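You operate a simulated robot arm through the tools that you are given. There is no shell and no other tool.

You run a simulated robot arm. Do the job below in one go: nothing can be reset, and whatever is moved stays where it is left.

TASK
Press noodles onto the wide plate: one full turn of the crank.
Fine: stand the press on the plate first; put it back after; slide the plate to the counter's edge. Set down upright: noodle press.
Where things are to end (x, y in the base frame): wide plate within 0.035 m of [0.13, 0.55].

It is judged by the outcome, as a careful person would: the job done as asked, and still so three seconds after it is handed in. It fails if anything else is knocked over, pushed out of place, dropped, spilled or broken.

THE ROBOT
A 7-joint arm with a two-finger parallel gripper, fixed in place. Base frame: the origin is on the floor under the middle of its stand, x ahead of it, y to its left, z up; the work surface is at about z = 0.8. Units: m, degrees, N and s.
With the tool pointing down near the work surface it reaches from about 0.34 to 0.78 m from the base axis. Its first joint turns from -166.0 to 166.0 degrees. Payload 3.91 kg.
The TCP is the grasp point between the finger pads, 0.03 m short of the fingertips. In the tool frame z runs along the fingers and y along their closing line. The gripper opens to 0.11 m. The fingers are 0.02 m wide and 0.01 m thick; the gripper's body (0.048 by 0.112 m) begins 0.055 m behind the TCP.
Orientation is told as [roll, pitch, yaw] about the base's x, y, z axes, in that order, counted from this pose: with the fingers straight down and closing along the base's y, the tool's x points along the base's -x, its y along +y and its z along -z.

THE INTERFACE
- The arm moves only by the tool jog_arm. Its argument "targets" is a list of rows, each an object (a shift or turn left out is 0, a gripper value left out holds the last) with "slide": the shift along the base's x, y, z in m, a list of three; "turn": the turn, a rotation vector about the base's x, y, z in degrees, a list of three. In form: [{"slide": [x, y, z], "turn": [rx, ry, rz]}, ...]. A call has 1 to 20 rows; each row is the pose to reach, as a shift and turn from the pose commanded when the call began. "claw" is the opening, from 0 (shut) to 1 (fully open), set as the call begins (left out, the last holds). Rows are played at 5 a second. More than 0.05 m and 8.6 degrees between two rows, or a gripper value outside its range, and nothing of the call is played. A pose out of reach is approached as far as the arm can. The call stops where the force on the tool passes 40 N (or 10 N more than at its start, if that is more) or the arm is blocked; 0.2 s more then pass. Each finger travels about 0.153 m/s and halts on what it meets, pressing with about 30 N; the grip force reading is that of the motor and also rises with nothing between the fingers. The clock runs only during rows and for 0.2 s after the last one: add rows that repeat a pose to give the fingers time. It gives the time, the measured TCP pose, the force on the tool (base axes), the opening and the grip force at its end, in the units of the frame above (readings bear some noise), with the torque about the TCP (base axes, N m) and any sound that the robot's microphone picked up.
- Cameras (640 x 400 px; columns grow to the right, rows downward): "scene" is fixed at [0.22, 0.6505, 1.5612]; the picture's right is [-1.00, 0.04, 0.00], its down [0.03, 0.94, -0.33] and it looks along [-0.01, -0.32, -0.95] (base axes); focal length 280 px, centre (320, 200). "wrist" rides on the gripper at [0.077, 0.007, -0.114] in the tool frame; the picture's right is [-0.09, 1.00, 0.00], its down [-0.80, -0.07, -0.59] and it looks along [-0.59, -0.05, 0.80] (tool axes); focal length 270 px, centre (320, 200).
- get_image(camera): a new picture of that camera. The clock stands still meanwhile.
- raise_lower(by): slides the trunk up (or, below 0, down) by that many m; the arm rides with it, the base frame stays. It gives what a move gives, with no picture.
- point_at(camera, pixels): for up to 12 pixels [column, row] of the newest picture of that camera ("zoom" is the newest enlarged one), the place [x, y, z] in the base frame of the surface seen there, good to about 0.002 m. The clock stands still meanwhile.
- enlarge(camera, box): a new picture of the part [left, top, right, bottom] of that camera's present view, enlarged. The clock stands still meanwhile.
- sign_off(): hands the job in; it is judged then, once.

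Unless the task says otherwise, let go and move clear before handing in.

The tools are called after "Emit:" as a command line: name --argument value ..., lists and objects as JSON in quotes. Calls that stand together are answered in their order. jog_arm: Moves the arm, as the interface text tells. Its arguments: {"type":"object","properties":{"targets":{"type":"array","items":{"type":"object","properties":{"slide":{"type":"array","items":{"type":"number"}},"turn":{"type":"array","items":{"type":"number"}}}}},"claw":{"type":"number"}},"required":["targets"]} The other tools are called the same way: raise_lower (by) moves the trunk up or down; get_image (camera) takes a picture; point_at (camera, pixels) gives the place of the surface under pixels of a picture; enlarge (camera, box) takes an enlarged picture of a part of a camera's view; sign_off () hands the job in.

At the start:

```text
time_s: 0.0
tcp_pos: [0.3152, 0.3705, 1.1913]
tool_rot: [-0.1, -0.1, 0.0]
ft_force: [-0.4, 0.2, 0.6]
ft_torque: [0.03, 0.01, 0.0]
opening: 0.1102
gripper_force: 0.1
trunk travel left (down, up): [-0.55, 0.06]
```

scene: 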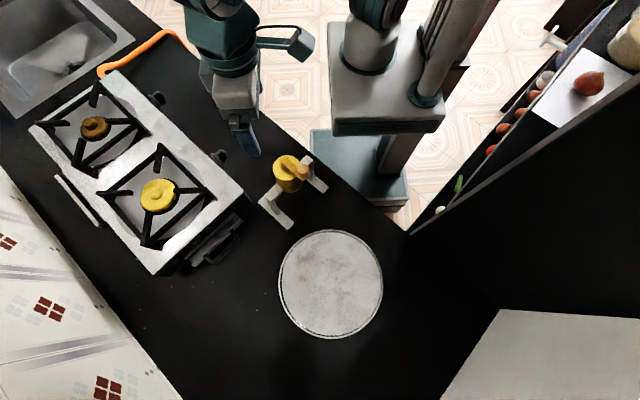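
wrist: 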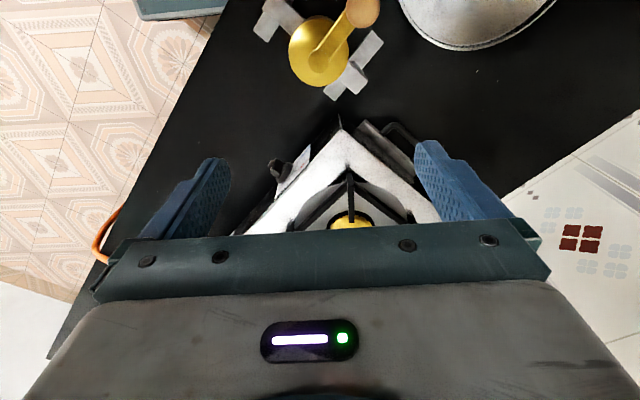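

The scene shows the noodle press (yellow cylinder with crank) near pixel (290,175), and the wide plate near (330,284). I'll enlarge both and measure them.

Emit:
enlarge --camera "scene" --box '[240, 130, 360, 240]'

Emit:
enlarge --camera "wrist" --box '[230, 0, 590, 120]'

Emit:
point_at --camera "scene" --pixels '[[330, 284], [330, 232], [330, 337], [280, 284], [381, 284], [290, 172], [302, 172], [275, 207], [310, 175], [410, 233], [240, 240], [300, 260]]'

```text
3.64 times, centred on (300, 185) of scene
```

zoom: 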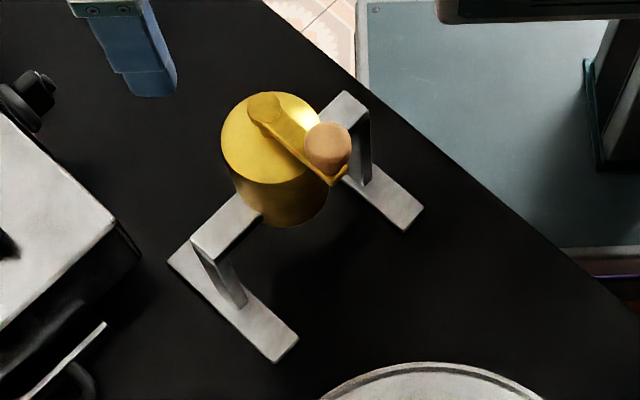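

```text
1.78 times, centred on (410, 60) of wrist
```

zoom: 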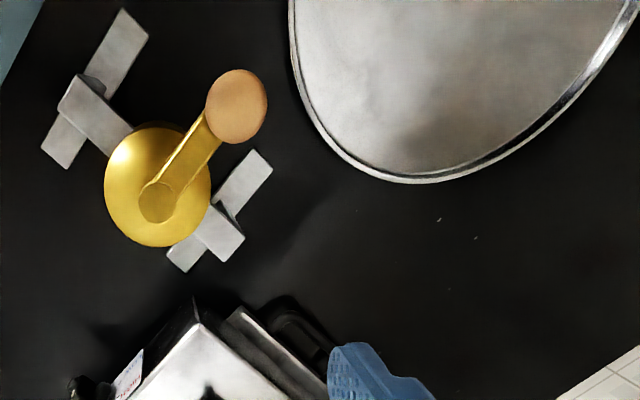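

```text
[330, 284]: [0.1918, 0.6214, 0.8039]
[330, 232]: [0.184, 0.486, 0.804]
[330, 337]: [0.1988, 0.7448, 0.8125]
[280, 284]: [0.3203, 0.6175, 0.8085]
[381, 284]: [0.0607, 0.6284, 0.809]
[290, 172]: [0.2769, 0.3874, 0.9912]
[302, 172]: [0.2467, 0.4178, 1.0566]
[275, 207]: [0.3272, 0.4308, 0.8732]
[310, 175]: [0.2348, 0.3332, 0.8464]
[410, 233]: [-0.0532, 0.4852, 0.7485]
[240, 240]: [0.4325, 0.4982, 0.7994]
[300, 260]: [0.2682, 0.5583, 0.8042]
```

The press has a yellow barrel on two T-shaped legs with a crank and wooden knob on top. The plate is about 0.26 m across and centred near (0.19, 0.62). I'll measure the press in the zoomed pictures, starting with the wrist zoom.

Emit:
point_at --camera "zoom" --pixels '[[158, 203], [236, 105], [130, 180], [118, 200], [205, 190], [155, 240], [95, 115], [120, 40], [55, 145], [215, 235], [255, 170], [190, 260]]'

Emit:
enlarge --camera "scene" --box '[250, 145, 340, 235]'

```text
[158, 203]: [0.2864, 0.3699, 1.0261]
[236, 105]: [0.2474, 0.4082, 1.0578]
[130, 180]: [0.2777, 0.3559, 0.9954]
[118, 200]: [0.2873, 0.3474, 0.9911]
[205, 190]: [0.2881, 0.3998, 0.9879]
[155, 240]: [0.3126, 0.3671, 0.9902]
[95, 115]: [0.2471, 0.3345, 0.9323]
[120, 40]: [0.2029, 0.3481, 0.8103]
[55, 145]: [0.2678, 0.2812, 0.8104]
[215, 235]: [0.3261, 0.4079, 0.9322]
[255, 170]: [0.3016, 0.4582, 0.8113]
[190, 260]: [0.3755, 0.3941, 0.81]
```

```text
4.44 times, centred on (295, 190) of scene
```

zoom: 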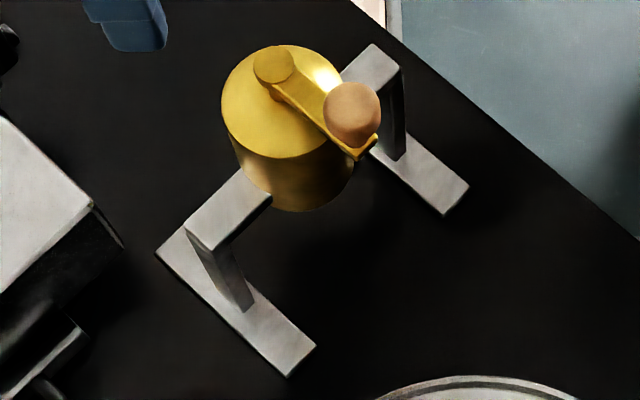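

The hub axis is near (0.286, 0.370), the barrel top is at z≈0.99, the knob top at z≈1.058, and the feet are 10 mm thick. I'll take more points on the scene zoom to get the leg geometry.

Emit:
point_at --camera "zoom" --pixels '[[274, 66], [352, 108], [290, 375], [315, 345], [160, 250], [185, 232], [445, 212], [467, 187], [195, 222], [232, 195], [375, 60], [240, 300]]'

Emit:
point_at --camera "scene" --pixels '[[330, 231], [330, 336], [279, 284], [382, 284], [366, 248], [294, 248], [366, 320], [294, 320], [360, 180], [400, 225], [330, 240], [330, 150]]'

```text
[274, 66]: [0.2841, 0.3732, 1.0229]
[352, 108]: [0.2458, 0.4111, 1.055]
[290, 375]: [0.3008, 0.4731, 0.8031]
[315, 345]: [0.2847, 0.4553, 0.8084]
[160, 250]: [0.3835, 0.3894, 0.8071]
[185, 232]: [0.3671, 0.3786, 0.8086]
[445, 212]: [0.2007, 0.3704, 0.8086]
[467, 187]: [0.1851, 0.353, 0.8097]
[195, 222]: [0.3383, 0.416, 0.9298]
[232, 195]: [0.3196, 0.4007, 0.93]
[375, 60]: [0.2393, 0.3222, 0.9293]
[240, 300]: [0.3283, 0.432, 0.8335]
```

```text
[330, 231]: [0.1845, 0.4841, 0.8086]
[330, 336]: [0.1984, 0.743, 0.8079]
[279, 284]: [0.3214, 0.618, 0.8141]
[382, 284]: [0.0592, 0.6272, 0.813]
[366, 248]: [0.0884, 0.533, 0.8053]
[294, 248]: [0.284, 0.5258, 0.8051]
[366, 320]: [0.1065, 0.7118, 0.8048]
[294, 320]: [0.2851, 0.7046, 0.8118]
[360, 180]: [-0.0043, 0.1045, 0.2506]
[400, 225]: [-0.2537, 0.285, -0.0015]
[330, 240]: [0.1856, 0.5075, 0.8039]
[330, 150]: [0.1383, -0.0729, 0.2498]
```

The press footprint is about 0.12 × 0.168 m with its axis at (0.285, 0.3715). It is yawed so the crank and feet lie along (-0.71, 0.71) and the leg line along (0.71, 0.71). I'll move above the barrel, turning the tool -45° so the fingers close along the leg line, clear of the crank.

Emit:
jog_arm --targets '[{"slide": [-0.005, 0, 0], "turn": [0, 0, -7.5]}, {"slide": [-0.01, 0, 0], "turn": [0, 0, -15]}, {"slide": [-0.015, 0, 0], "turn": [0, 0, -22.5]}, {"slide": [-0.02, 0.0, 0], "turn": [0, 0, -30]}, {"slide": [-0.025, 0.001, 0], "turn": [0, 0, -37.5]}, {"slide": [-0.03, 0.001, 0], "turn": [0, 0, -45]}, {"slide": [-0.03, 0.001, 0], "turn": [0, 0, -45]}]' --claw 1

Emit:
get_image --camera "wrist"

Emit:
enlarge --camera "scene" --box '[260, 210, 420, 350]'

```text
time_s: 1.6
tcp_pos: [0.2865, 0.3705, 1.1914]
tool_rot: [-0.1, 0.0, -45.1]
ft_force: [-0.4, -0.2, 0.0]
ft_torque: [0.02, -0.01, 0.0]
opening: 0.11
gripper_force: 0.0
trunk travel left (down, up): [-0.55, 0.06]
```

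```text
taken
```

wrist: 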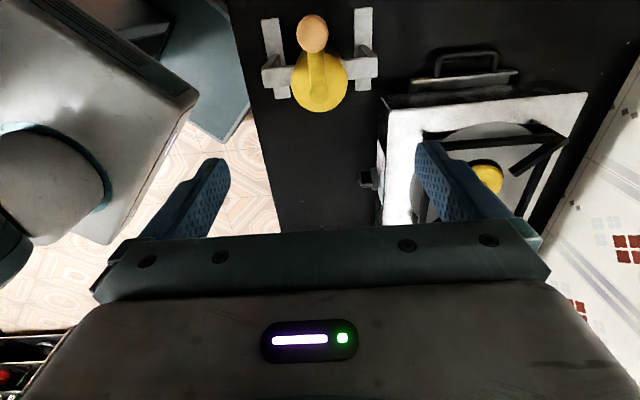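

```text
2.86 times, centred on (340, 280) of scene
```

zoom: 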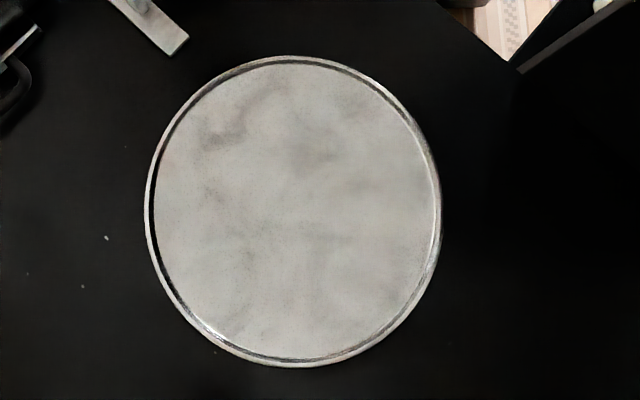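

The press sits at wrist pixel (320,85), which is where the tool axis should land at that height, so it is aligned. I'll refine the hub position from this wrist view and the plate rim and flat from the zoom.

Emit:
point_at --camera "zoom" --pixels '[[293, 57], [293, 68], [293, 362], [293, 352], [147, 211], [162, 211], [440, 211], [428, 211], [190, 105], [397, 105], [190, 320], [397, 320]]'

Emit:
point_at --camera "wrist" --pixels '[[319, 95], [295, 85], [344, 85], [319, 107], [312, 25], [312, 18], [318, 65], [275, 72], [366, 68], [270, 22], [364, 12], [318, 78]]'

Emit:
enlarge --camera "wrist" --box '[250, 0, 390, 120]'

```text
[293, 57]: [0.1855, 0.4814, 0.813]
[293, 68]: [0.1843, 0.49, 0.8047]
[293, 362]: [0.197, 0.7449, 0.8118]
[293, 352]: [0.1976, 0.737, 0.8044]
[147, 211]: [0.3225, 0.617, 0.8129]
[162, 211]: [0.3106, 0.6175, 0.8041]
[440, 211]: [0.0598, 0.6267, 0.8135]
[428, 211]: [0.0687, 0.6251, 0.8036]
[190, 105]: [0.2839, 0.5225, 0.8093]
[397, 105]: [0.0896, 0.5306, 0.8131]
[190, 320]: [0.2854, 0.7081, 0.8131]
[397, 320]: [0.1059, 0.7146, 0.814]
```

```text
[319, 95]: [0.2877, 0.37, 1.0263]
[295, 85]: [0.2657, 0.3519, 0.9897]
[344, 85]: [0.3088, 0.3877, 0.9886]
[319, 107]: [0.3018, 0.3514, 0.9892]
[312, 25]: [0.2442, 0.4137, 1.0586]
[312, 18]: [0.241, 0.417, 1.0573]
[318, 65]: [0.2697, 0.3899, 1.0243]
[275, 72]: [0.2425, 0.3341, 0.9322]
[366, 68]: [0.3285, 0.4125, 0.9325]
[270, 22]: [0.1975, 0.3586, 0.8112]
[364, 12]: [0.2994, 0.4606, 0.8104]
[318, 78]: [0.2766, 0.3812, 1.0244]
```

```text
3.33 times, centred on (320, 60) of wrist
```

zoom: 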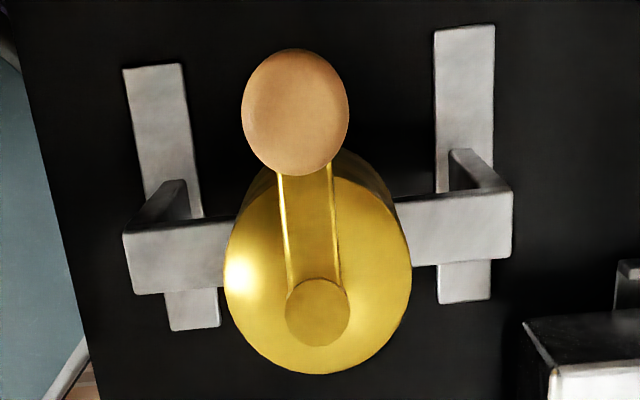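

The hub is at (0.287, 0.371) with its top at z 1.026, and the tool sits on that axis within 1 mm. The plate centre is about (0.191, 0.6145) with a flat radius of about 0.121, so the press fits on it. I'll descend partway and check clearances.

Emit:
jog_arm --targets '[{"slide": [0, 0, -0.035]}, {"slide": [0, 0, -0.07]}, {"slide": [0, 0, -0.1]}, {"slide": [0, 0, -0.13]}, {"slide": [0, 0, -0.15]}, {"slide": [0, 0, -0.161]}, {"slide": [0, 0, -0.161]}]'

Emit:
get_image --camera "wrist"

Emit:
enlarge --camera "scene" --box '[230, 110, 350, 220]'

```text
time_s: 3.2
tcp_pos: [0.2857, 0.3715, 1.03]
tool_rot: [0.1, 0.1, -45.0]
ft_force: [-0.6, -0.5, -0.3]
ft_torque: [0.0, -0.02, 0.0]
opening: 0.1099
gripper_force: 0.0
trunk travel left (down, up): [-0.55, 0.06]
```

```text
taken
```

wrist: 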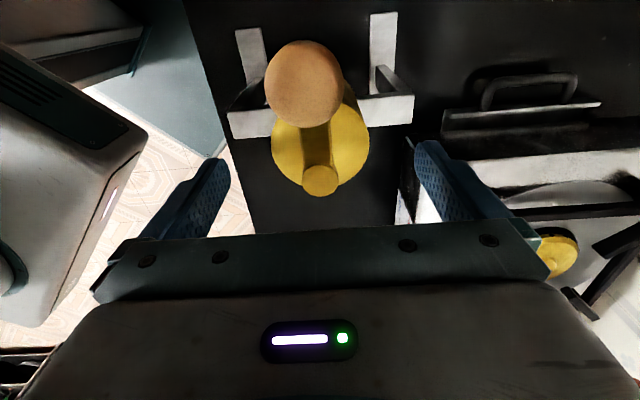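

```text
3.64 times, centred on (290, 165) of scene
```

zoom: 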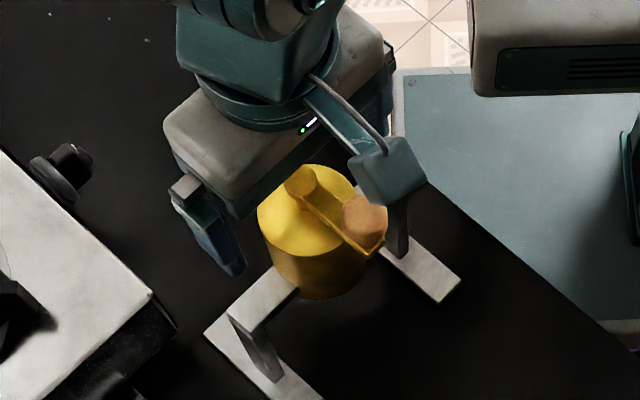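

The camera housing in the zoom near (390,170) hangs over the knob side. I'll measure how low it reaches before descending further.

Emit:
point_at --camera "zoom" --pixels '[[390, 165], [388, 200], [392, 204], [365, 178], [360, 172], [420, 183], [405, 145], [363, 215], [225, 195], [235, 212], [240, 265], [355, 160]]'

Emit:
point_at --camera "wrist" --pixels '[[305, 85], [300, 55], [320, 180], [303, 120]]'

```text
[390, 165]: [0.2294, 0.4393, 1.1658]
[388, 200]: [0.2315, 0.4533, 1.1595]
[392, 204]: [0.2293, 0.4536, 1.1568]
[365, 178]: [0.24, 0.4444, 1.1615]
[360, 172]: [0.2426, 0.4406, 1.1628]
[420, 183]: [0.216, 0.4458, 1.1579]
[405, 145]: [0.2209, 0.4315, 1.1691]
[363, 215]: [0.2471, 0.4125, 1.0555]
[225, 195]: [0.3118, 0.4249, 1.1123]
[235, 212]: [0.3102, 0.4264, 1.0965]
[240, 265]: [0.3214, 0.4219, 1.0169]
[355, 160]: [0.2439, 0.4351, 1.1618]
```

```text
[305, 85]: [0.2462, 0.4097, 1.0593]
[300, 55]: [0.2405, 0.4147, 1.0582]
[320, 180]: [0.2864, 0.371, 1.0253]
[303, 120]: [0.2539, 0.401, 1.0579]
```

The housing's lowest point should stay about 0.10 m above the TCP, leaving over 2 cm over the knob at grasp height. I'll descend the last 47 mm slowly.

Emit:
jog_arm --targets '[{"slide": [0.0005, -0.0003, -0.015]}, {"slide": [0.0005, -0.0003, -0.03]}, {"slide": [0.0005, -0.0003, -0.04]}, {"slide": [0.0005, -0.0003, -0.047]}, {"slide": [0.0005, -0.0003, -0.047]}]'

Emit:
get_image --camera "wrist"

Emit:
enlarge --camera "scene" --box '[230, 110, 350, 220]'

```text
time_s: 4.4
tcp_pos: [0.2863, 0.3699, 0.9841]
tool_rot: [0.0, 0.0, -45.1]
ft_force: [0.6, -0.5, -0.7]
ft_torque: [0.0, 0.02, 0.02]
opening: 0.1101
gripper_force: 0.1
trunk travel left (down, up): [-0.55, 0.06]
```

```text
taken
```

wrist: 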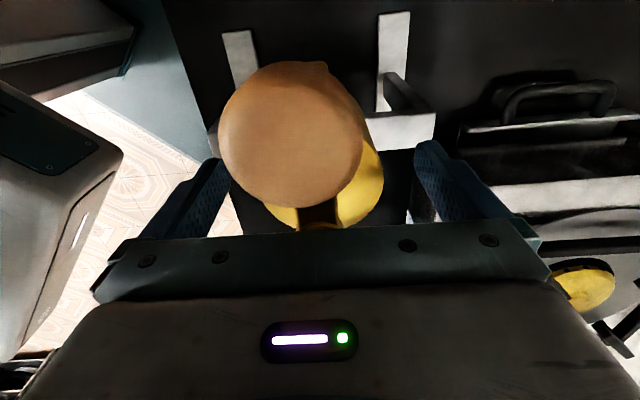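

```text
3.64 times, centred on (290, 165) of scene
```

zoom: 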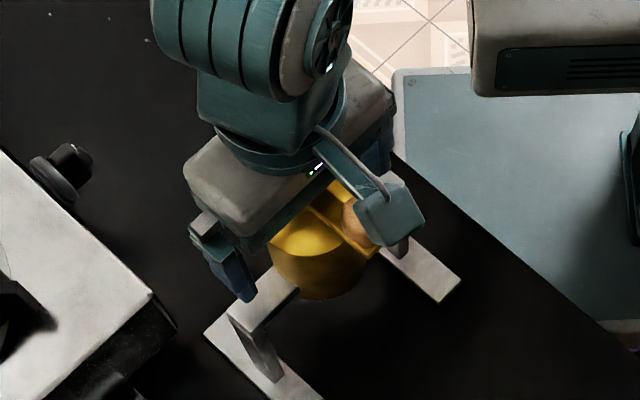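

There is no contact force and the fingers straddle the barrel (wrist pixels 230 to 415). I'll close the grip now.

Emit:
jog_arm --targets '[{"slide": [0, 0, 0]}, {"slide": [0, 0, 0]}, {"slide": [0, 0, 0]}, {"slide": [0, 0, 0]}]' --claw 0

```text
time_s: 5.4
tcp_pos: [0.2875, 0.3695, 0.9843]
tool_rot: [0.0, -0.1, -45.0]
ft_force: [-0.2, -0.8, -0.1]
ft_torque: [0.59, -0.55, -0.07]
opening: 0.0635
gripper_force: 29.7
trunk travel left (down, up): [-0.55, 0.06]
```

The barrel is gripped at 0.0635 m opening with 30 N. I'll lift slowly by 3 cm first and check the weight and any slip.

Emit:
jog_arm --targets '[{"slide": [0, 0, 0.004]}, {"slide": [0, 0, 0.01]}, {"slide": [0, 0, 0.018]}, {"slide": [0, 0, 0.026]}, {"slide": [0, 0, 0.03]}, {"slide": [0, 0, 0.03]}]'

Emit:
get_image --camera "scene"

```text
time_s: 6.8
tcp_pos: [0.2879, 0.3712, 1.0135]
tool_rot: [-0.1, 0.0, -45.0]
ft_force: [0.5, -0.2, -16.3]
ft_torque: [-0.14, 0.05, -0.01]
opening: 0.0639
gripper_force: 30.1
trunk travel left (down, up): [-0.55, 0.06]
```

```text
taken
```

scene: 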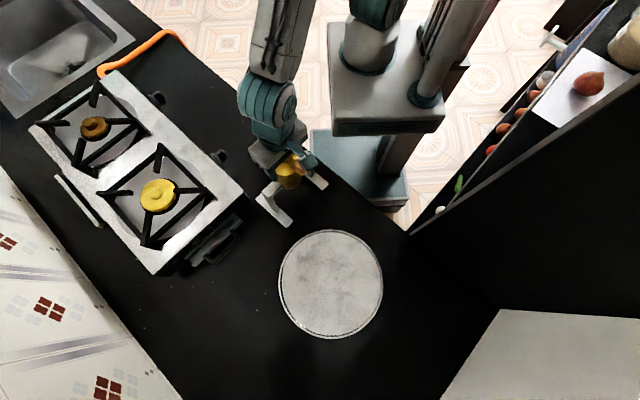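

The press weighs about 1.66 kg and hangs cleanly without slip. I'll carry it over the plate centre, a shift of (-0.096, +0.2435), with a bit more height.

Emit:
jog_arm --targets '[{"slide": [-0.002, 0.005, 0.01]}, {"slide": [-0.007, 0.018, 0.02]}, {"slide": [-0.015, 0.037, 0.025]}, {"slide": [-0.024, 0.06, 0.025]}, {"slide": [-0.034, 0.085, 0.025]}, {"slide": [-0.044, 0.11, 0.025]}, {"slide": [-0.054, 0.135, 0.025]}, {"slide": [-0.064, 0.16, 0.025]}, {"slide": [-0.073, 0.185, 0.025]}, {"slide": [-0.081, 0.206, 0.025]}, {"slide": [-0.088, 0.224, 0.025]}, {"slide": [-0.093, 0.236, 0.025]}, {"slide": [-0.095, 0.2415, 0.025]}, {"slide": [-0.0958, 0.2435, 0.025]}, {"slide": [-0.0958, 0.2435, 0.025]}]'

Emit:
get_image --camera "scene"

Emit:
get_image --camera "wrist"

```text
time_s: 10.0
tcp_pos: [0.1901, 0.6148, 1.0374]
tool_rot: [-0.1, 0.0, -45.0]
ft_force: [0.0, -0.3, -17.6]
ft_torque: [0.11, -0.17, -0.02]
opening: 0.0636
gripper_force: 30.2
trunk travel left (down, up): [-0.55, 0.06]
```

```text
taken
```

scene: 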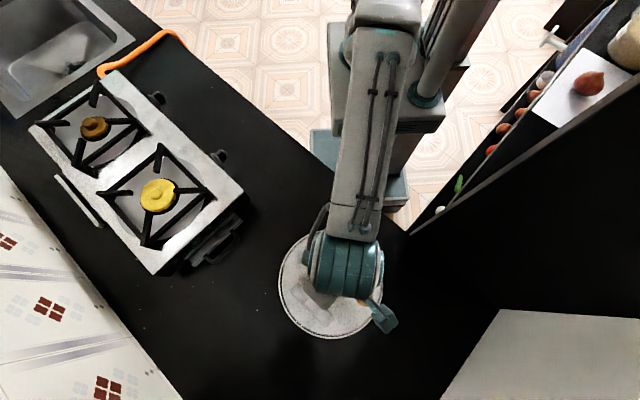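

```text
taken
```

wrist: 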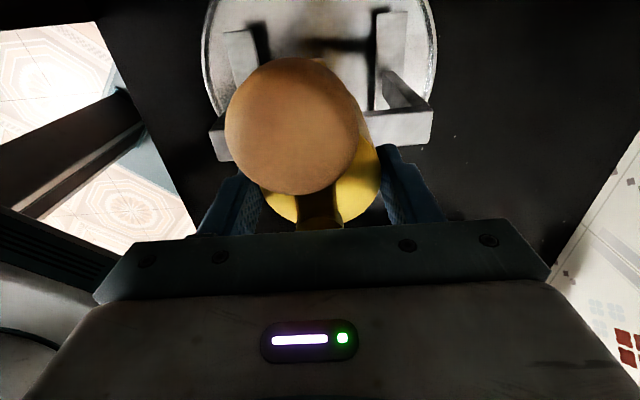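

The press hangs over the plate centre at (0.190, 0.615) with its feet about 5 cm above the plate. I'll lower it gently to just above contact, then creep to touch.

Emit:
jog_arm --targets '[{"slide": [0.0005, 0, -0.008]}, {"slide": [0.0005, 0, -0.018]}, {"slide": [0.0005, 0, -0.028]}, {"slide": [0.0005, 0, -0.036]}, {"slide": [0.0005, 0, -0.042]}, {"slide": [0.0005, 0, -0.045]}, {"slide": [0.0005, 0, -0.045]}]'

Emit:
get_image --camera "wrist"

```text
time_s: 11.6
tcp_pos: [0.1916, 0.6154, 0.9933]
tool_rot: [0.1, 0.0, -45.0]
ft_force: [2.3, 2.5, -1.6]
ft_torque: [-0.81, -0.22, 0.08]
opening: 0.0635
gripper_force: 30.2
trunk travel left (down, up): [-0.55, 0.06]
```

```text
taken
```

wrist: 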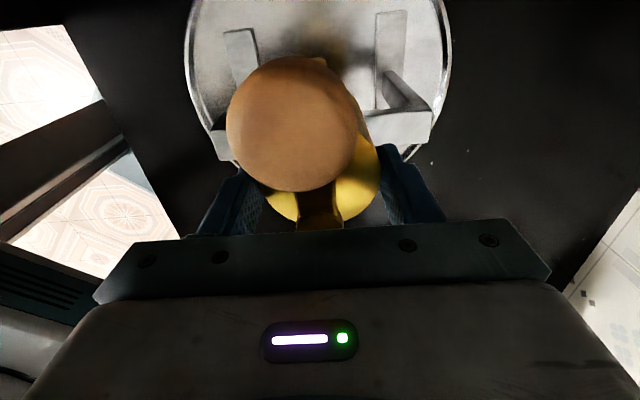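

The weight has come off (Fz -1.6 N) slightly higher than I expected. I'll check whether the feet are flat on the plate or touching the rim.

Emit:
point_at --camera "wrist" --pixels '[[238, 35], [245, 60], [390, 20], [388, 60], [320, 20], [270, 30], [420, 60], [215, 130], [425, 118], [200, 60], [448, 60], [290, 20]]'

Emit:
enlarge --camera "wrist" --box '[170, 0, 470, 180]'

Emit:
enlarge --camera "scene" --box '[250, 190, 430, 350]'

```text
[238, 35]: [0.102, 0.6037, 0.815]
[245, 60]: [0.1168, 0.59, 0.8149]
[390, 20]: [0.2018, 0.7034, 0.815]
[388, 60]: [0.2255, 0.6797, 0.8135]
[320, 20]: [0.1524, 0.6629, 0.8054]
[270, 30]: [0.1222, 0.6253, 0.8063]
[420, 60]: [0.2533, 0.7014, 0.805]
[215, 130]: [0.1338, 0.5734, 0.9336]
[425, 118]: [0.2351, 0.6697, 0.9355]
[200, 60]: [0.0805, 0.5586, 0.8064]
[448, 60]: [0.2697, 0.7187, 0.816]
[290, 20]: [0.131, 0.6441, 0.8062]
```

```text
2.13 times, centred on (320, 90) of wrist
```

zoom: 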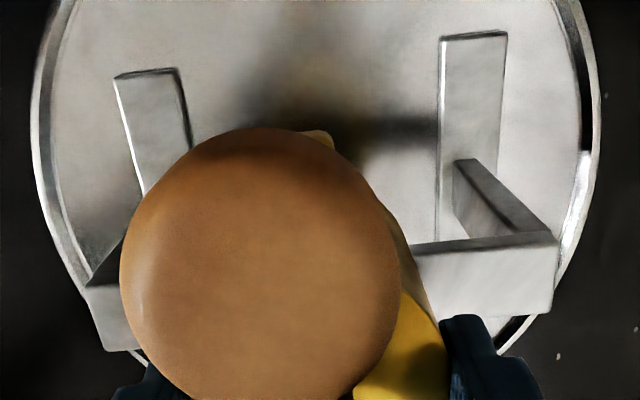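

```text
2.50 times, centred on (340, 270) of scene
```

zoom: 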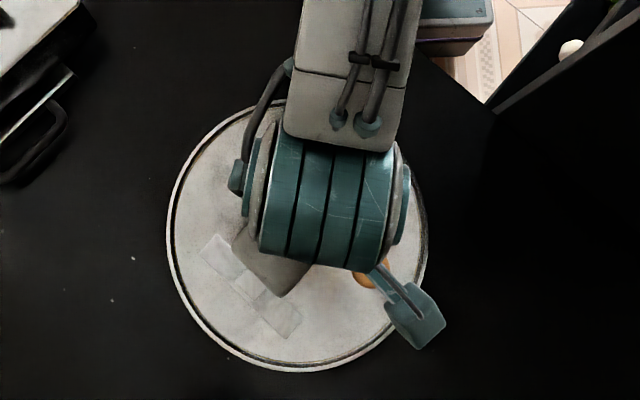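

The foot tops read 0.814, which is 4 mm higher than on the counter, so the feet stand on the plate's flat. Foot ends at (0.102,0.604) and (0.202,0.703) are well inside the rim. I'll open the gripper.

Emit:
jog_arm --targets '[{"slide": [0, 0, -0.001]}, {"slide": [0, 0, -0.001]}, {"slide": [0, 0, -0.001]}]' --claw 1

Emit:
get_image --camera "wrist"

```text
time_s: 12.4
tcp_pos: [0.19, 0.6149, 0.9926]
tool_rot: [0.0, -0.1, -45.0]
ft_force: [0.2, 0.3, 0.2]
ft_torque: [0.02, -0.01, 0.0]
opening: 0.1099
gripper_force: 0.0
trunk travel left (down, up): [-0.55, 0.06]
```

```text
taken
```

wrist: 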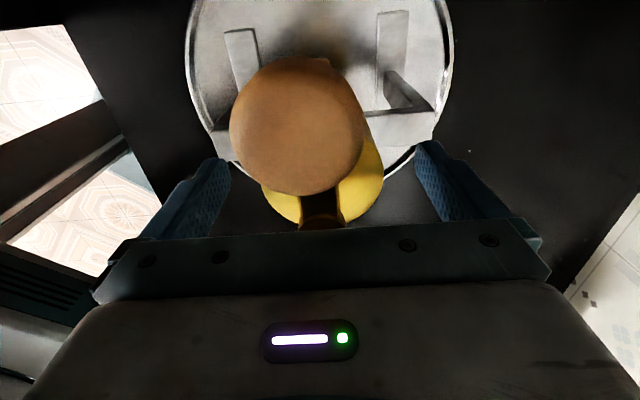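

The press is released and standing with all forces at zero. I'll rise straight up clear of the knob and look again.

Emit:
jog_arm --targets '[{"slide": [0, 0, 0.02]}, {"slide": [0, 0, 0.045]}, {"slide": [0, 0, 0.08]}, {"slide": [0, 0, 0.115]}, {"slide": [0, 0, 0.15]}, {"slide": [0, 0, 0.15]}]'

Emit:
get_image --camera "wrist"

Emit:
enlarge --camera "scene" --box '[250, 190, 430, 350]'

```text
time_s: 13.8
tcp_pos: [0.189, 0.6162, 1.1449]
tool_rot: [0.0, 0.0, -45.1]
ft_force: [0.2, 0.5, -0.7]
ft_torque: [0.01, 0.0, -0.02]
opening: 0.1099
gripper_force: 0.0
trunk travel left (down, up): [-0.55, 0.06]
```

```text
taken
```

wrist: 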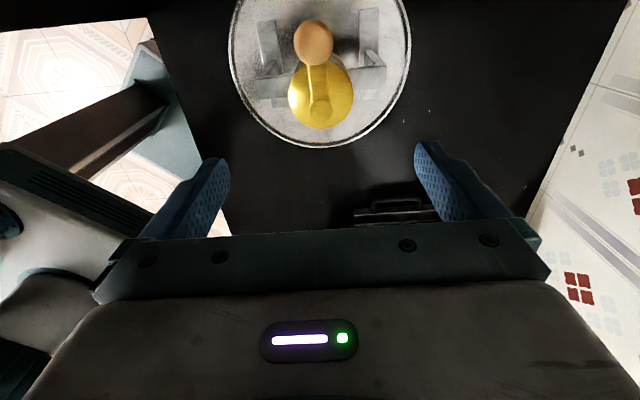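

```text
2.50 times, centred on (340, 270) of scene
```

zoom: 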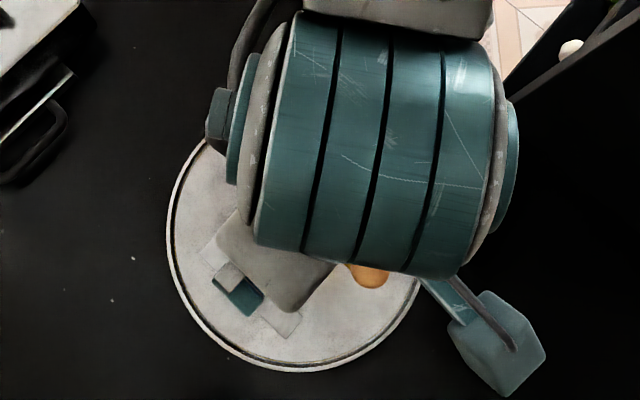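

Emit:
point_at --camera "wrist" --pixels '[[320, 111], [313, 38], [314, 30], [318, 80], [268, 30], [372, 14], [262, 80], [378, 76], [291, 95], [351, 95], [320, 125], [320, 143]]'

Emit:
enlarge --camera "wrist" --box '[220, 0, 420, 150]'

```text
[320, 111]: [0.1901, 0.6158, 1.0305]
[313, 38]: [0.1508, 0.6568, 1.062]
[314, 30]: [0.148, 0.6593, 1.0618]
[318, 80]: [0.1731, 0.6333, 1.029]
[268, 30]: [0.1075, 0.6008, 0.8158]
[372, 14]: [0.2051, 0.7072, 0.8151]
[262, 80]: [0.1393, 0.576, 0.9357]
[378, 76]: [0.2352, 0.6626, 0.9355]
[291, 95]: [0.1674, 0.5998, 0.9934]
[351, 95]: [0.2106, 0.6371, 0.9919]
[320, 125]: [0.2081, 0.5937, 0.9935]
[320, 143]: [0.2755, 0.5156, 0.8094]
```

```text
2.67 times, centred on (320, 75) of wrist
```

zoom: 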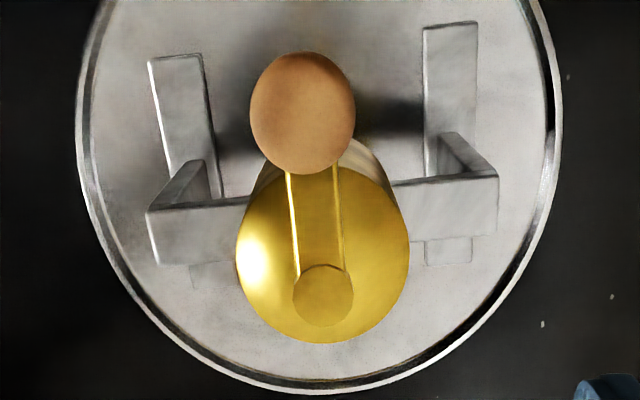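

The press stands on the plate with its hub at about (0.1905, 0.615), knob at 135°, crank radius about 0.058 and knob top at z 1.062. I'll close the fingers into a pusher, go to the trailing side of the knob for a clockwise turn, and lower beside it.

Emit:
jog_arm --targets '[{"slide": [-0.02, 0.005, 0]}, {"slide": [-0.045, 0.012, 0]}, {"slide": [-0.0584, 0.0154, 0]}, {"slide": [-0.0584, 0.0154, -0.03]}, {"slide": [-0.0584, 0.0154, -0.055]}, {"slide": [-0.0584, 0.0154, -0.0785]}, {"slide": [-0.0584, 0.0154, -0.0785]}]' --claw 0

Emit:
get_image --camera "wrist"

Emit:
enlarge --camera "scene" --box '[250, 190, 430, 350]'

```text
time_s: 15.4
tcp_pos: [0.1319, 0.6313, 1.0633]
tool_rot: [0.0, -0.1, -45.1]
ft_force: [0.7, 0.2, 0.0]
ft_torque: [-0.01, 0.04, 0.01]
opening: 0.0
gripper_force: 30.2
trunk travel left (down, up): [-0.55, 0.06]
```

```text
taken
```

wrist: 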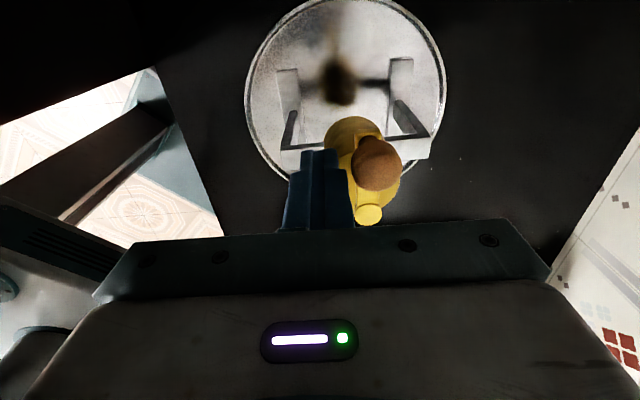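

```text
2.50 times, centred on (340, 270) of scene
```

zoom: 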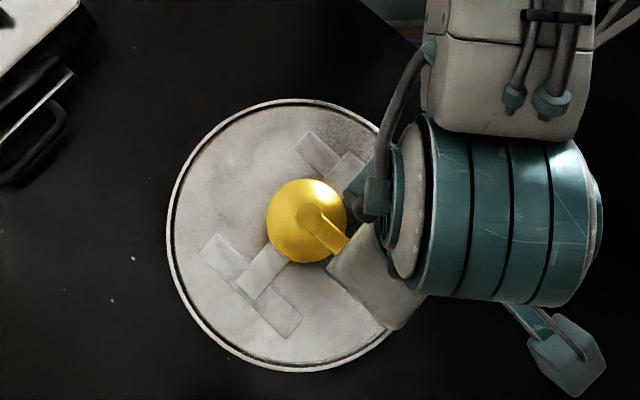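

The closed fingers are beside the knob (wrist px (320,190) versus knob (377,163)) with no contact force yet. I'll do a short test push of about 15° to see whether the crank turns freely without shifting the press.

Emit:
jog_arm --targets '[{"slide": [0.003, 0.005, 0]}, {"slide": [0.005, 0.0097, 0]}, {"slide": [0.0073, 0.0143, 0]}, {"slide": [0.0101, 0.0186, 0]}]'

Emit:
get_image --camera "wrist"

Emit:
enlarge --camera "scene" --box '[250, 190, 430, 350]'

```text
time_s: 16.4
tcp_pos: [0.143, 0.6494, 1.065]
tool_rot: [0.0, 0.0, -45.1]
ft_force: [0.5, -0.2, -1.0]
ft_torque: [-0.04, -0.02, 0.02]
opening: 0.0
gripper_force: 29.2
trunk travel left (down, up): [-0.55, 0.06]
```

```text
taken
```

wrist: 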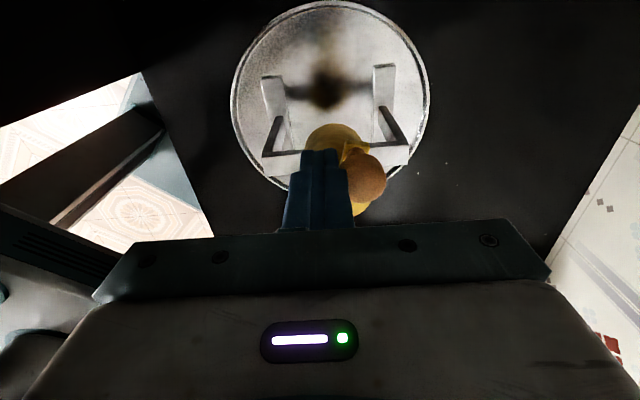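

```text
2.50 times, centred on (340, 270) of scene
```

zoom: 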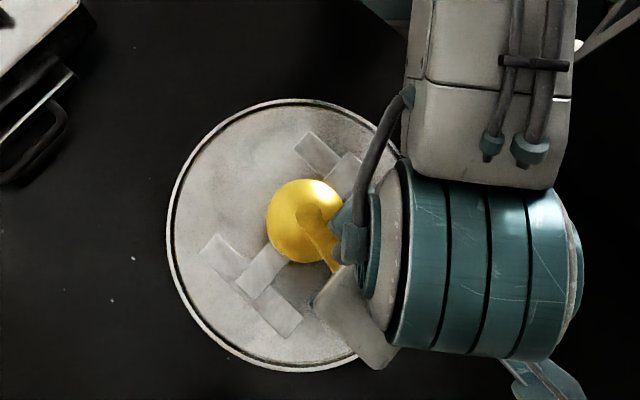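

The crank turned about 15° while the feet and plate stayed put (zoom feet still at (222,250) and (300,325)), with hardly any force. I'll continue the clockwise sweep by another 90°.

Emit:
jog_arm --targets '[{"slide": [0.0048, 0.0059, 0]}, {"slide": [0.0103, 0.0112, 0]}, {"slide": [0.0165, 0.0157, 0]}, {"slide": [0.0232, 0.0194, 0]}, {"slide": [0.0303, 0.0222, 0]}, {"slide": [0.0377, 0.024, 0]}, {"slide": [0.0453, 0.0248, 0]}, {"slide": [0.053, 0.0247, 0]}, {"slide": [0.0606, 0.0235, 0]}, {"slide": [0.0679, 0.0214, 0]}, {"slide": [0.0749, 0.0183, 0]}, {"slide": [0.0815, 0.0143, 0]}]'

Emit:
get_image --camera "wrist"

Emit:
enlarge --camera "scene" --box '[250, 190, 430, 350]'

```text
time_s: 19.0
tcp_pos: [0.2243, 0.6635, 1.0628]
tool_rot: [0.1, 0.0, -45.0]
ft_force: [0.0, -0.3, 0.1]
ft_torque: [-0.03, 0.01, 0.01]
opening: 0.0
gripper_force: 30.5
trunk travel left (down, up): [-0.55, 0.06]
```

```text
taken
```

wrist: 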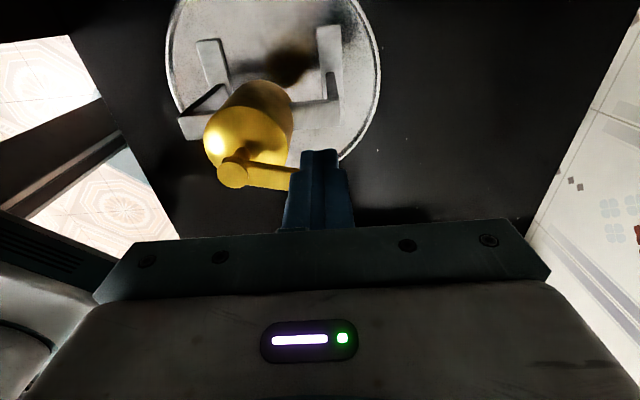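

```text
2.50 times, centred on (340, 270) of scene
```

zoom: 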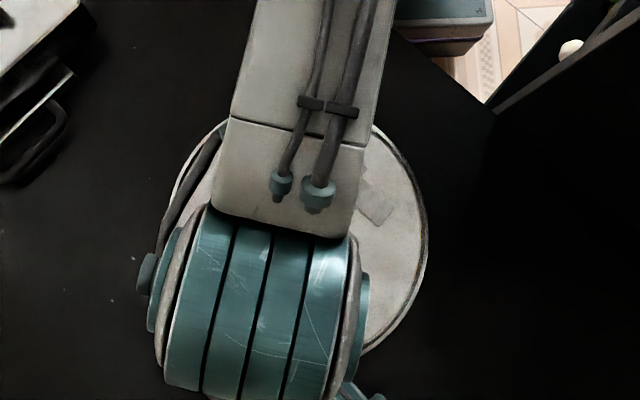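

The crank arm at wrist (260,177) follows ahead of the fingers and the press feet are unmoved. I'll continue another 90° clockwise.

Emit:
jog_arm --targets '[{"slide": [0.0059, -0.0048, 0]}, {"slide": [0.0112, -0.0103, 0]}, {"slide": [0.0157, -0.0165, 0]}, {"slide": [0.0194, -0.0232, 0]}, {"slide": [0.0222, -0.0303, 0]}, {"slide": [0.024, -0.0377, 0]}, {"slide": [0.0248, -0.0453, 0]}, {"slide": [0.0247, -0.053, 0]}, {"slide": [0.0235, -0.0606, 0]}, {"slide": [0.0214, -0.0679, 0]}, {"slide": [0.0183, -0.0749, 0]}, {"slide": [0.0143, -0.0815, 0]}]'

Emit:
get_image --camera "wrist"

Emit:
enlarge --camera "scene" --box '[250, 190, 430, 350]'

```text
time_s: 21.6
tcp_pos: [0.2371, 0.5816, 1.0643]
tool_rot: [0.1, -0.1, -45.0]
ft_force: [0.2, -0.2, 0.7]
ft_torque: [-0.03, 0.03, -0.03]
opening: 0.0
gripper_force: 29.9
trunk travel left (down, up): [-0.55, 0.06]
```

```text
taken
```

wrist: 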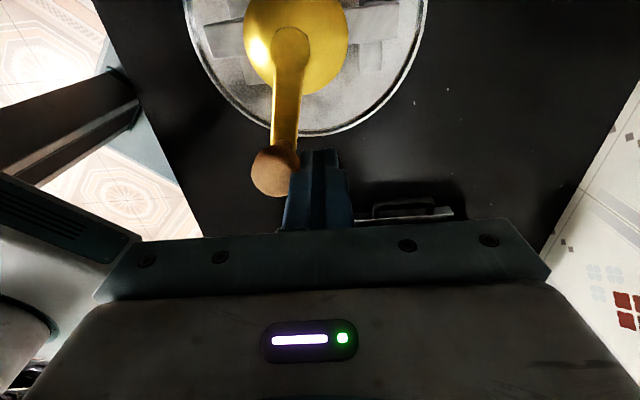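

```text
2.50 times, centred on (340, 270) of scene
```

zoom: 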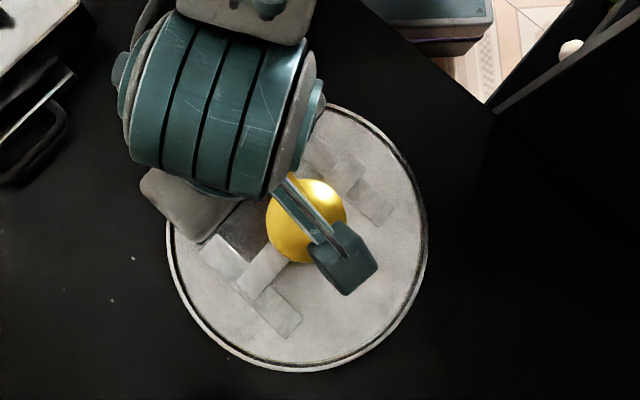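

The knob is now ahead of the fingers at wrist (270,172), around -60°, about 195° turned, and the feet haven't moved. I'll do the next 90°.

Emit:
jog_arm --targets '[{"slide": [-0.0048, -0.0059, 0]}, {"slide": [-0.0103, -0.0112, 0]}, {"slide": [-0.0165, -0.0157, 0]}, {"slide": [-0.0232, -0.0194, 0]}, {"slide": [-0.0303, -0.0222, 0]}, {"slide": [-0.0377, -0.024, 0]}, {"slide": [-0.0453, -0.0248, 0]}, {"slide": [-0.053, -0.0247, 0]}, {"slide": [-0.0606, -0.0235, 0]}, {"slide": [-0.0679, -0.0214, 0]}, {"slide": [-0.0749, -0.0183, 0]}, {"slide": [-0.0815, -0.0143, 0]}]'

Emit:
get_image --camera "wrist"

Emit:
enlarge --camera "scene" --box '[250, 190, 430, 350]'

```text
time_s: 24.2
tcp_pos: [0.1577, 0.5664, 1.0618]
tool_rot: [-0.1, -0.1, -45.0]
ft_force: [0.8, 0.0, -0.5]
ft_torque: [-0.04, -0.01, -0.03]
opening: 0.0
gripper_force: 29.8
trunk travel left (down, up): [-0.55, 0.06]
```

```text
taken
```

wrist: 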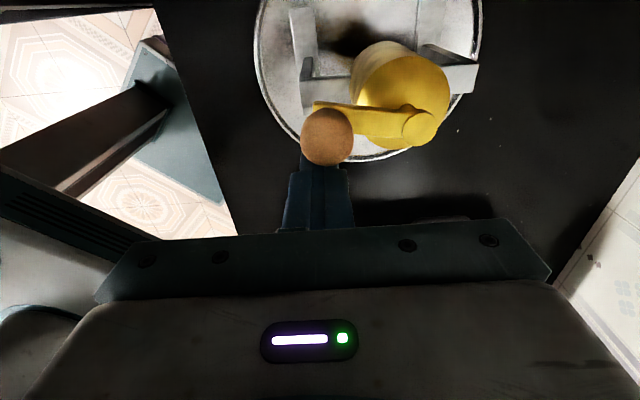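

```text
2.50 times, centred on (340, 270) of scene
```

zoom: 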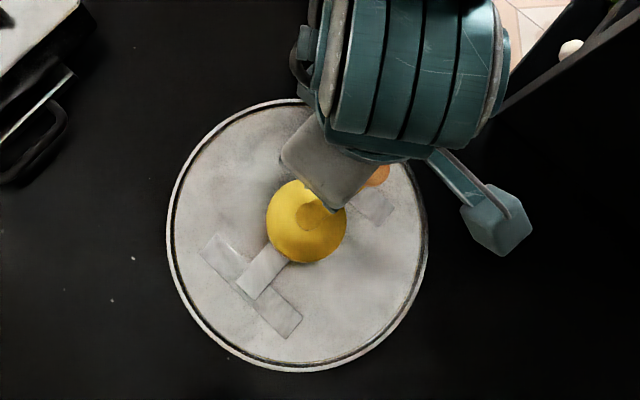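

The knob is at wrist (327,138) with the hub at (417,125), and the feet remain unmoved. I'll measure the crank angle to plan the last part exactly.

Emit:
point_at --camera "wrist" --pixels '[[418, 124], [328, 125], [328, 135], [328, 145], [420, 120], [325, 115], [440, 80], [309, 60]]'

Emit:
point_at --camera "zoom" --pixels '[[312, 217], [380, 178], [300, 235], [222, 250], [270, 280], [285, 322]]'

```text
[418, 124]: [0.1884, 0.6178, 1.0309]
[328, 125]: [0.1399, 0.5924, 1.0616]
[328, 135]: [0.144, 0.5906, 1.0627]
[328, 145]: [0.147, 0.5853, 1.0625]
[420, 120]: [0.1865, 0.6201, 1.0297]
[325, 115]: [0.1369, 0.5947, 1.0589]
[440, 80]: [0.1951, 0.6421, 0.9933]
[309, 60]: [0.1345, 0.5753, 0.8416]
```

```text
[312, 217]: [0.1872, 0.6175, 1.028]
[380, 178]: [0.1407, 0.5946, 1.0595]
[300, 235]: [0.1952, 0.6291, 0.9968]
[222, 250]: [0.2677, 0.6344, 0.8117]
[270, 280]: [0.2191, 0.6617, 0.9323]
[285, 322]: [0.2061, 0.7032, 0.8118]
```

The knob is at about -150°, so roughly 284° of the turn is done, with the fingers trailing by about 25°. I'll sweep another 70° and then measure for the fine finish.

Emit:
jog_arm --targets '[{"slide": [-0.0059, 0.0048, 0]}, {"slide": [-0.0112, 0.0103, 0]}, {"slide": [-0.0157, 0.0165, 0]}, {"slide": [-0.0194, 0.0232, 0]}, {"slide": [-0.0222, 0.0303, 0]}, {"slide": [-0.024, 0.0377, 0]}, {"slide": [-0.0248, 0.0453, 0]}, {"slide": [-0.0247, 0.053, 0]}, {"slide": [-0.024, 0.0581, 0]}, {"slide": [-0.0229, 0.063, 0]}]'

Emit:
get_image --camera "wrist"

Emit:
enlarge --camera "scene" --box '[250, 190, 430, 350]'

```text
time_s: 26.4
tcp_pos: [0.134, 0.6311, 1.0616]
tool_rot: [0.0, 0.1, -45.0]
ft_force: [0.2, -0.8, -0.4]
ft_torque: [0.0, 0.0, 0.0]
opening: 0.0
gripper_force: 30.5
trunk travel left (down, up): [-0.55, 0.06]
```

```text
taken
```

wrist: 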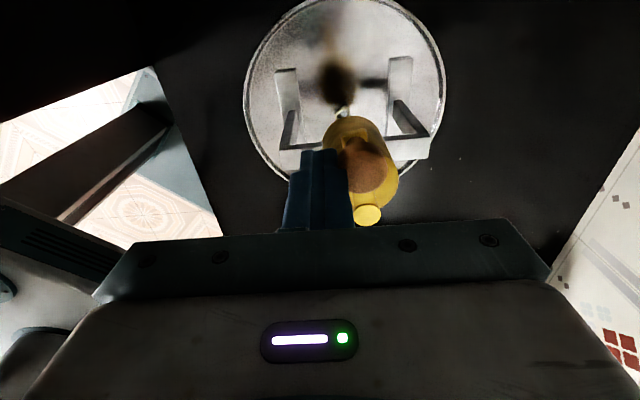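

```text
2.50 times, centred on (340, 270) of scene
```

zoom: 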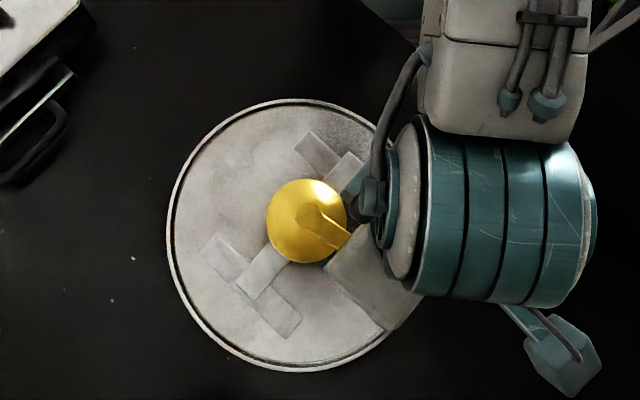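

A bit of noodle shows below the barrel at wrist (342,112). The knob at (366,165) compares with (377,163) before the turn from the same tool position, so about 6° remains. I'll push a touch further to complete the full turn.

Emit:
jog_arm --targets '[{"slide": [0.0012, 0.0039, 0]}, {"slide": [0.0027, 0.0078, 0]}, {"slide": [0.0027, 0.0078, 0]}]'

Emit:
get_image --camera "wrist"

```text
time_s: 27.2
tcp_pos: [0.1366, 0.6376, 1.0625]
tool_rot: [-0.1, -0.1, -44.9]
ft_force: [0.4, -0.1, 0.4]
ft_torque: [-0.01, 0.0, 0.02]
opening: 0.0
gripper_force: 29.9
trunk travel left (down, up): [-0.55, 0.06]
```

```text
taken
```

wrist: 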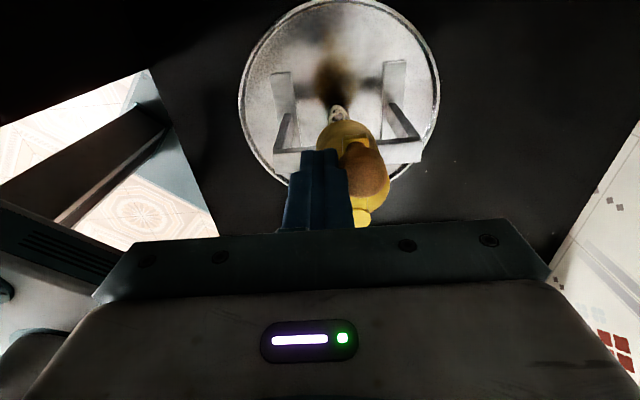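

White noodles are now clearly visible under the barrel at (338,112). I'll back off from the knob, rise, and return above the hub to compare the crank angle with the earlier view.

Emit:
jog_arm --targets '[{"slide": [-0.005, -0.006, 0]}, {"slide": [-0.005, -0.006, 0.03]}, {"slide": [-0.005, -0.006, 0.0785]}, {"slide": [0.02, -0.012, 0.0785]}, {"slide": [0.0542, -0.0233, 0.0785]}, {"slide": [0.0542, -0.0233, 0.0785]}]'

Emit:
get_image --camera "wrist"

Emit:
enlarge --camera "wrist" --box '[220, 0, 420, 150]'

```text
time_s: 28.6
tcp_pos: [0.1892, 0.6145, 1.1403]
tool_rot: [0.0, 0.0, -44.9]
ft_force: [0.3, -0.6, -0.2]
ft_torque: [0.01, -0.01, 0.0]
opening: 0.0
gripper_force: 29.9
trunk travel left (down, up): [-0.55, 0.06]
```

```text
taken
```

wrist: 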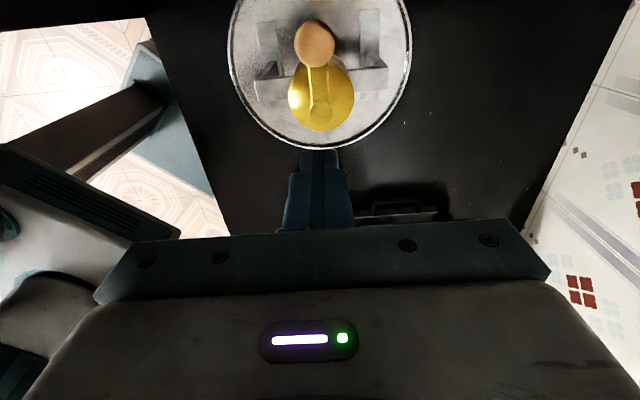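

```text
2.67 times, centred on (320, 75) of wrist
```

zoom: 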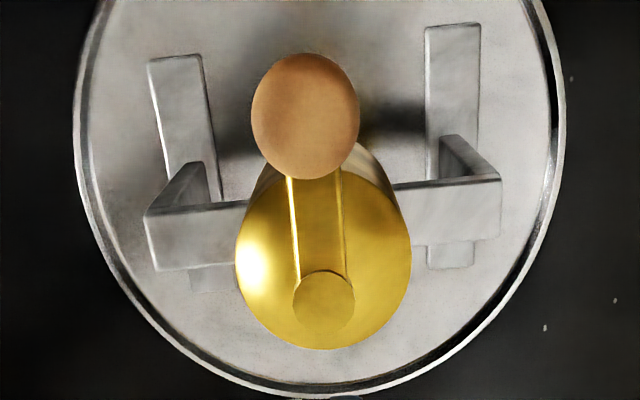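

The crank looks almost identical to before: knob relative to hub is (-19,-184) px versus (-21,-183) earlier, so the turn is about 360–361°. I'll add a small nudge of about 4° so it is surely a complete turn, then return above the hub.

Emit:
jog_arm --targets '[{"slide": [-0.03, 0.009, 0]}, {"slide": [-0.0592, 0.0173, 0]}, {"slide": [-0.0592, 0.0173, -0.04]}, {"slide": [-0.0592, 0.0173, -0.0785]}, {"slide": [-0.0567, 0.0203, -0.0785]}, {"slide": [-0.0542, 0.0233, -0.0785]}, {"slide": [-0.053, 0.026, -0.0785]}, {"slide": [-0.0525, 0.027, -0.0785]}, {"slide": [-0.0592, 0.0173, -0.0785]}, {"slide": [-0.0592, 0.0173, -0.04]}, {"slide": [-0.0592, 0.0173, 0]}, {"slide": [-0.03, 0.009, 0]}, {"slide": [0, 0, 0]}, {"slide": [0, 0, 0]}]'

Emit:
enlarge --camera "wrist" --box '[220, 0, 420, 150]'

```text
time_s: 31.6
tcp_pos: [0.1916, 0.6152, 1.1431]
tool_rot: [0.0, 0.0, -45.0]
ft_force: [-0.2, -1.1, -0.8]
ft_torque: [0.01, 0.0, -0.02]
opening: 0.0
gripper_force: 30.5
trunk travel left (down, up): [-0.55, 0.06]
```

```text
2.67 times, centred on (320, 75) of wrist
```

zoom: 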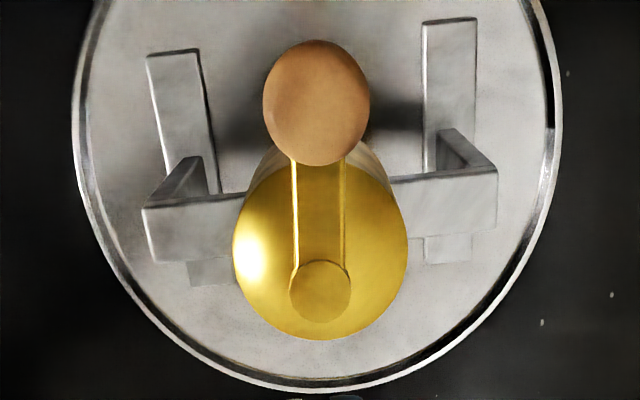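

Knob is now about 4° past its start, so the crank has made a full turn of roughly 364°, and the feet are still in place on the plate. I'll open the fingers and go down around the barrel again.

Emit:
jog_arm --targets '[{"slide": [-0.0014, 0.0014, 0]}, {"slide": [-0.0014, 0.0014, 0]}, {"slide": [-0.0014, 0.0014, -0.03]}, {"slide": [-0.0014, 0.0014, -0.065]}, {"slide": [-0.0014, 0.0014, -0.095]}, {"slide": [-0.0014, 0.0014, -0.115]}, {"slide": [-0.0014, 0.0014, -0.13]}, {"slide": [-0.0014, 0.0014, -0.143]}, {"slide": [-0.0014, 0.0014, -0.152]}, {"slide": [-0.0014, 0.0014, -0.1565]}, {"slide": [-0.0014, 0.0014, -0.1565]}]' --claw 1

Emit:
get_image --camera "wrist"

Emit:
enlarge --camera "scene" --box '[250, 190, 430, 350]'

```text
time_s: 34.0
tcp_pos: [0.1908, 0.6163, 0.9855]
tool_rot: [0.0, 0.0, -44.9]
ft_force: [0.0, 0.0, -0.6]
ft_torque: [-0.02, -0.02, -0.01]
opening: 0.11
gripper_force: 0.0
trunk travel left (down, up): [-0.55, 0.06]
```

```text
taken
```

wrist: 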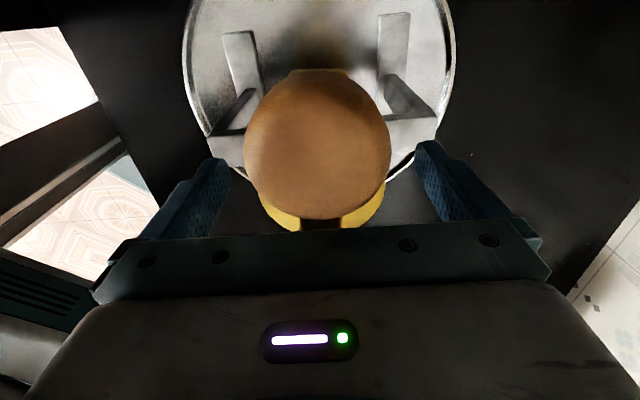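

```text
2.50 times, centred on (340, 270) of scene
```

zoom: 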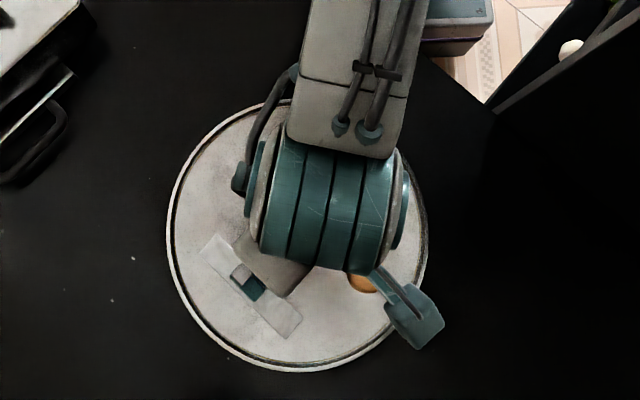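

The fingers straddle the barrel again (wrist px 230 to 415) with no contact force and the knob clear of the gripper. I'll close on the barrel.

Emit:
jog_arm --targets '[{"slide": [0, 0, 0]}, {"slide": [0, 0, 0]}, {"slide": [0, 0, 0]}]' --claw 0

```text
time_s: 34.8
tcp_pos: [0.1887, 0.6165, 0.9858]
tool_rot: [0.0, 0.0, -45.0]
ft_force: [-0.2, 1.1, -0.5]
ft_torque: [0.22, -0.25, -0.02]
opening: 0.0637
gripper_force: 30.2
trunk travel left (down, up): [-0.55, 0.06]
```

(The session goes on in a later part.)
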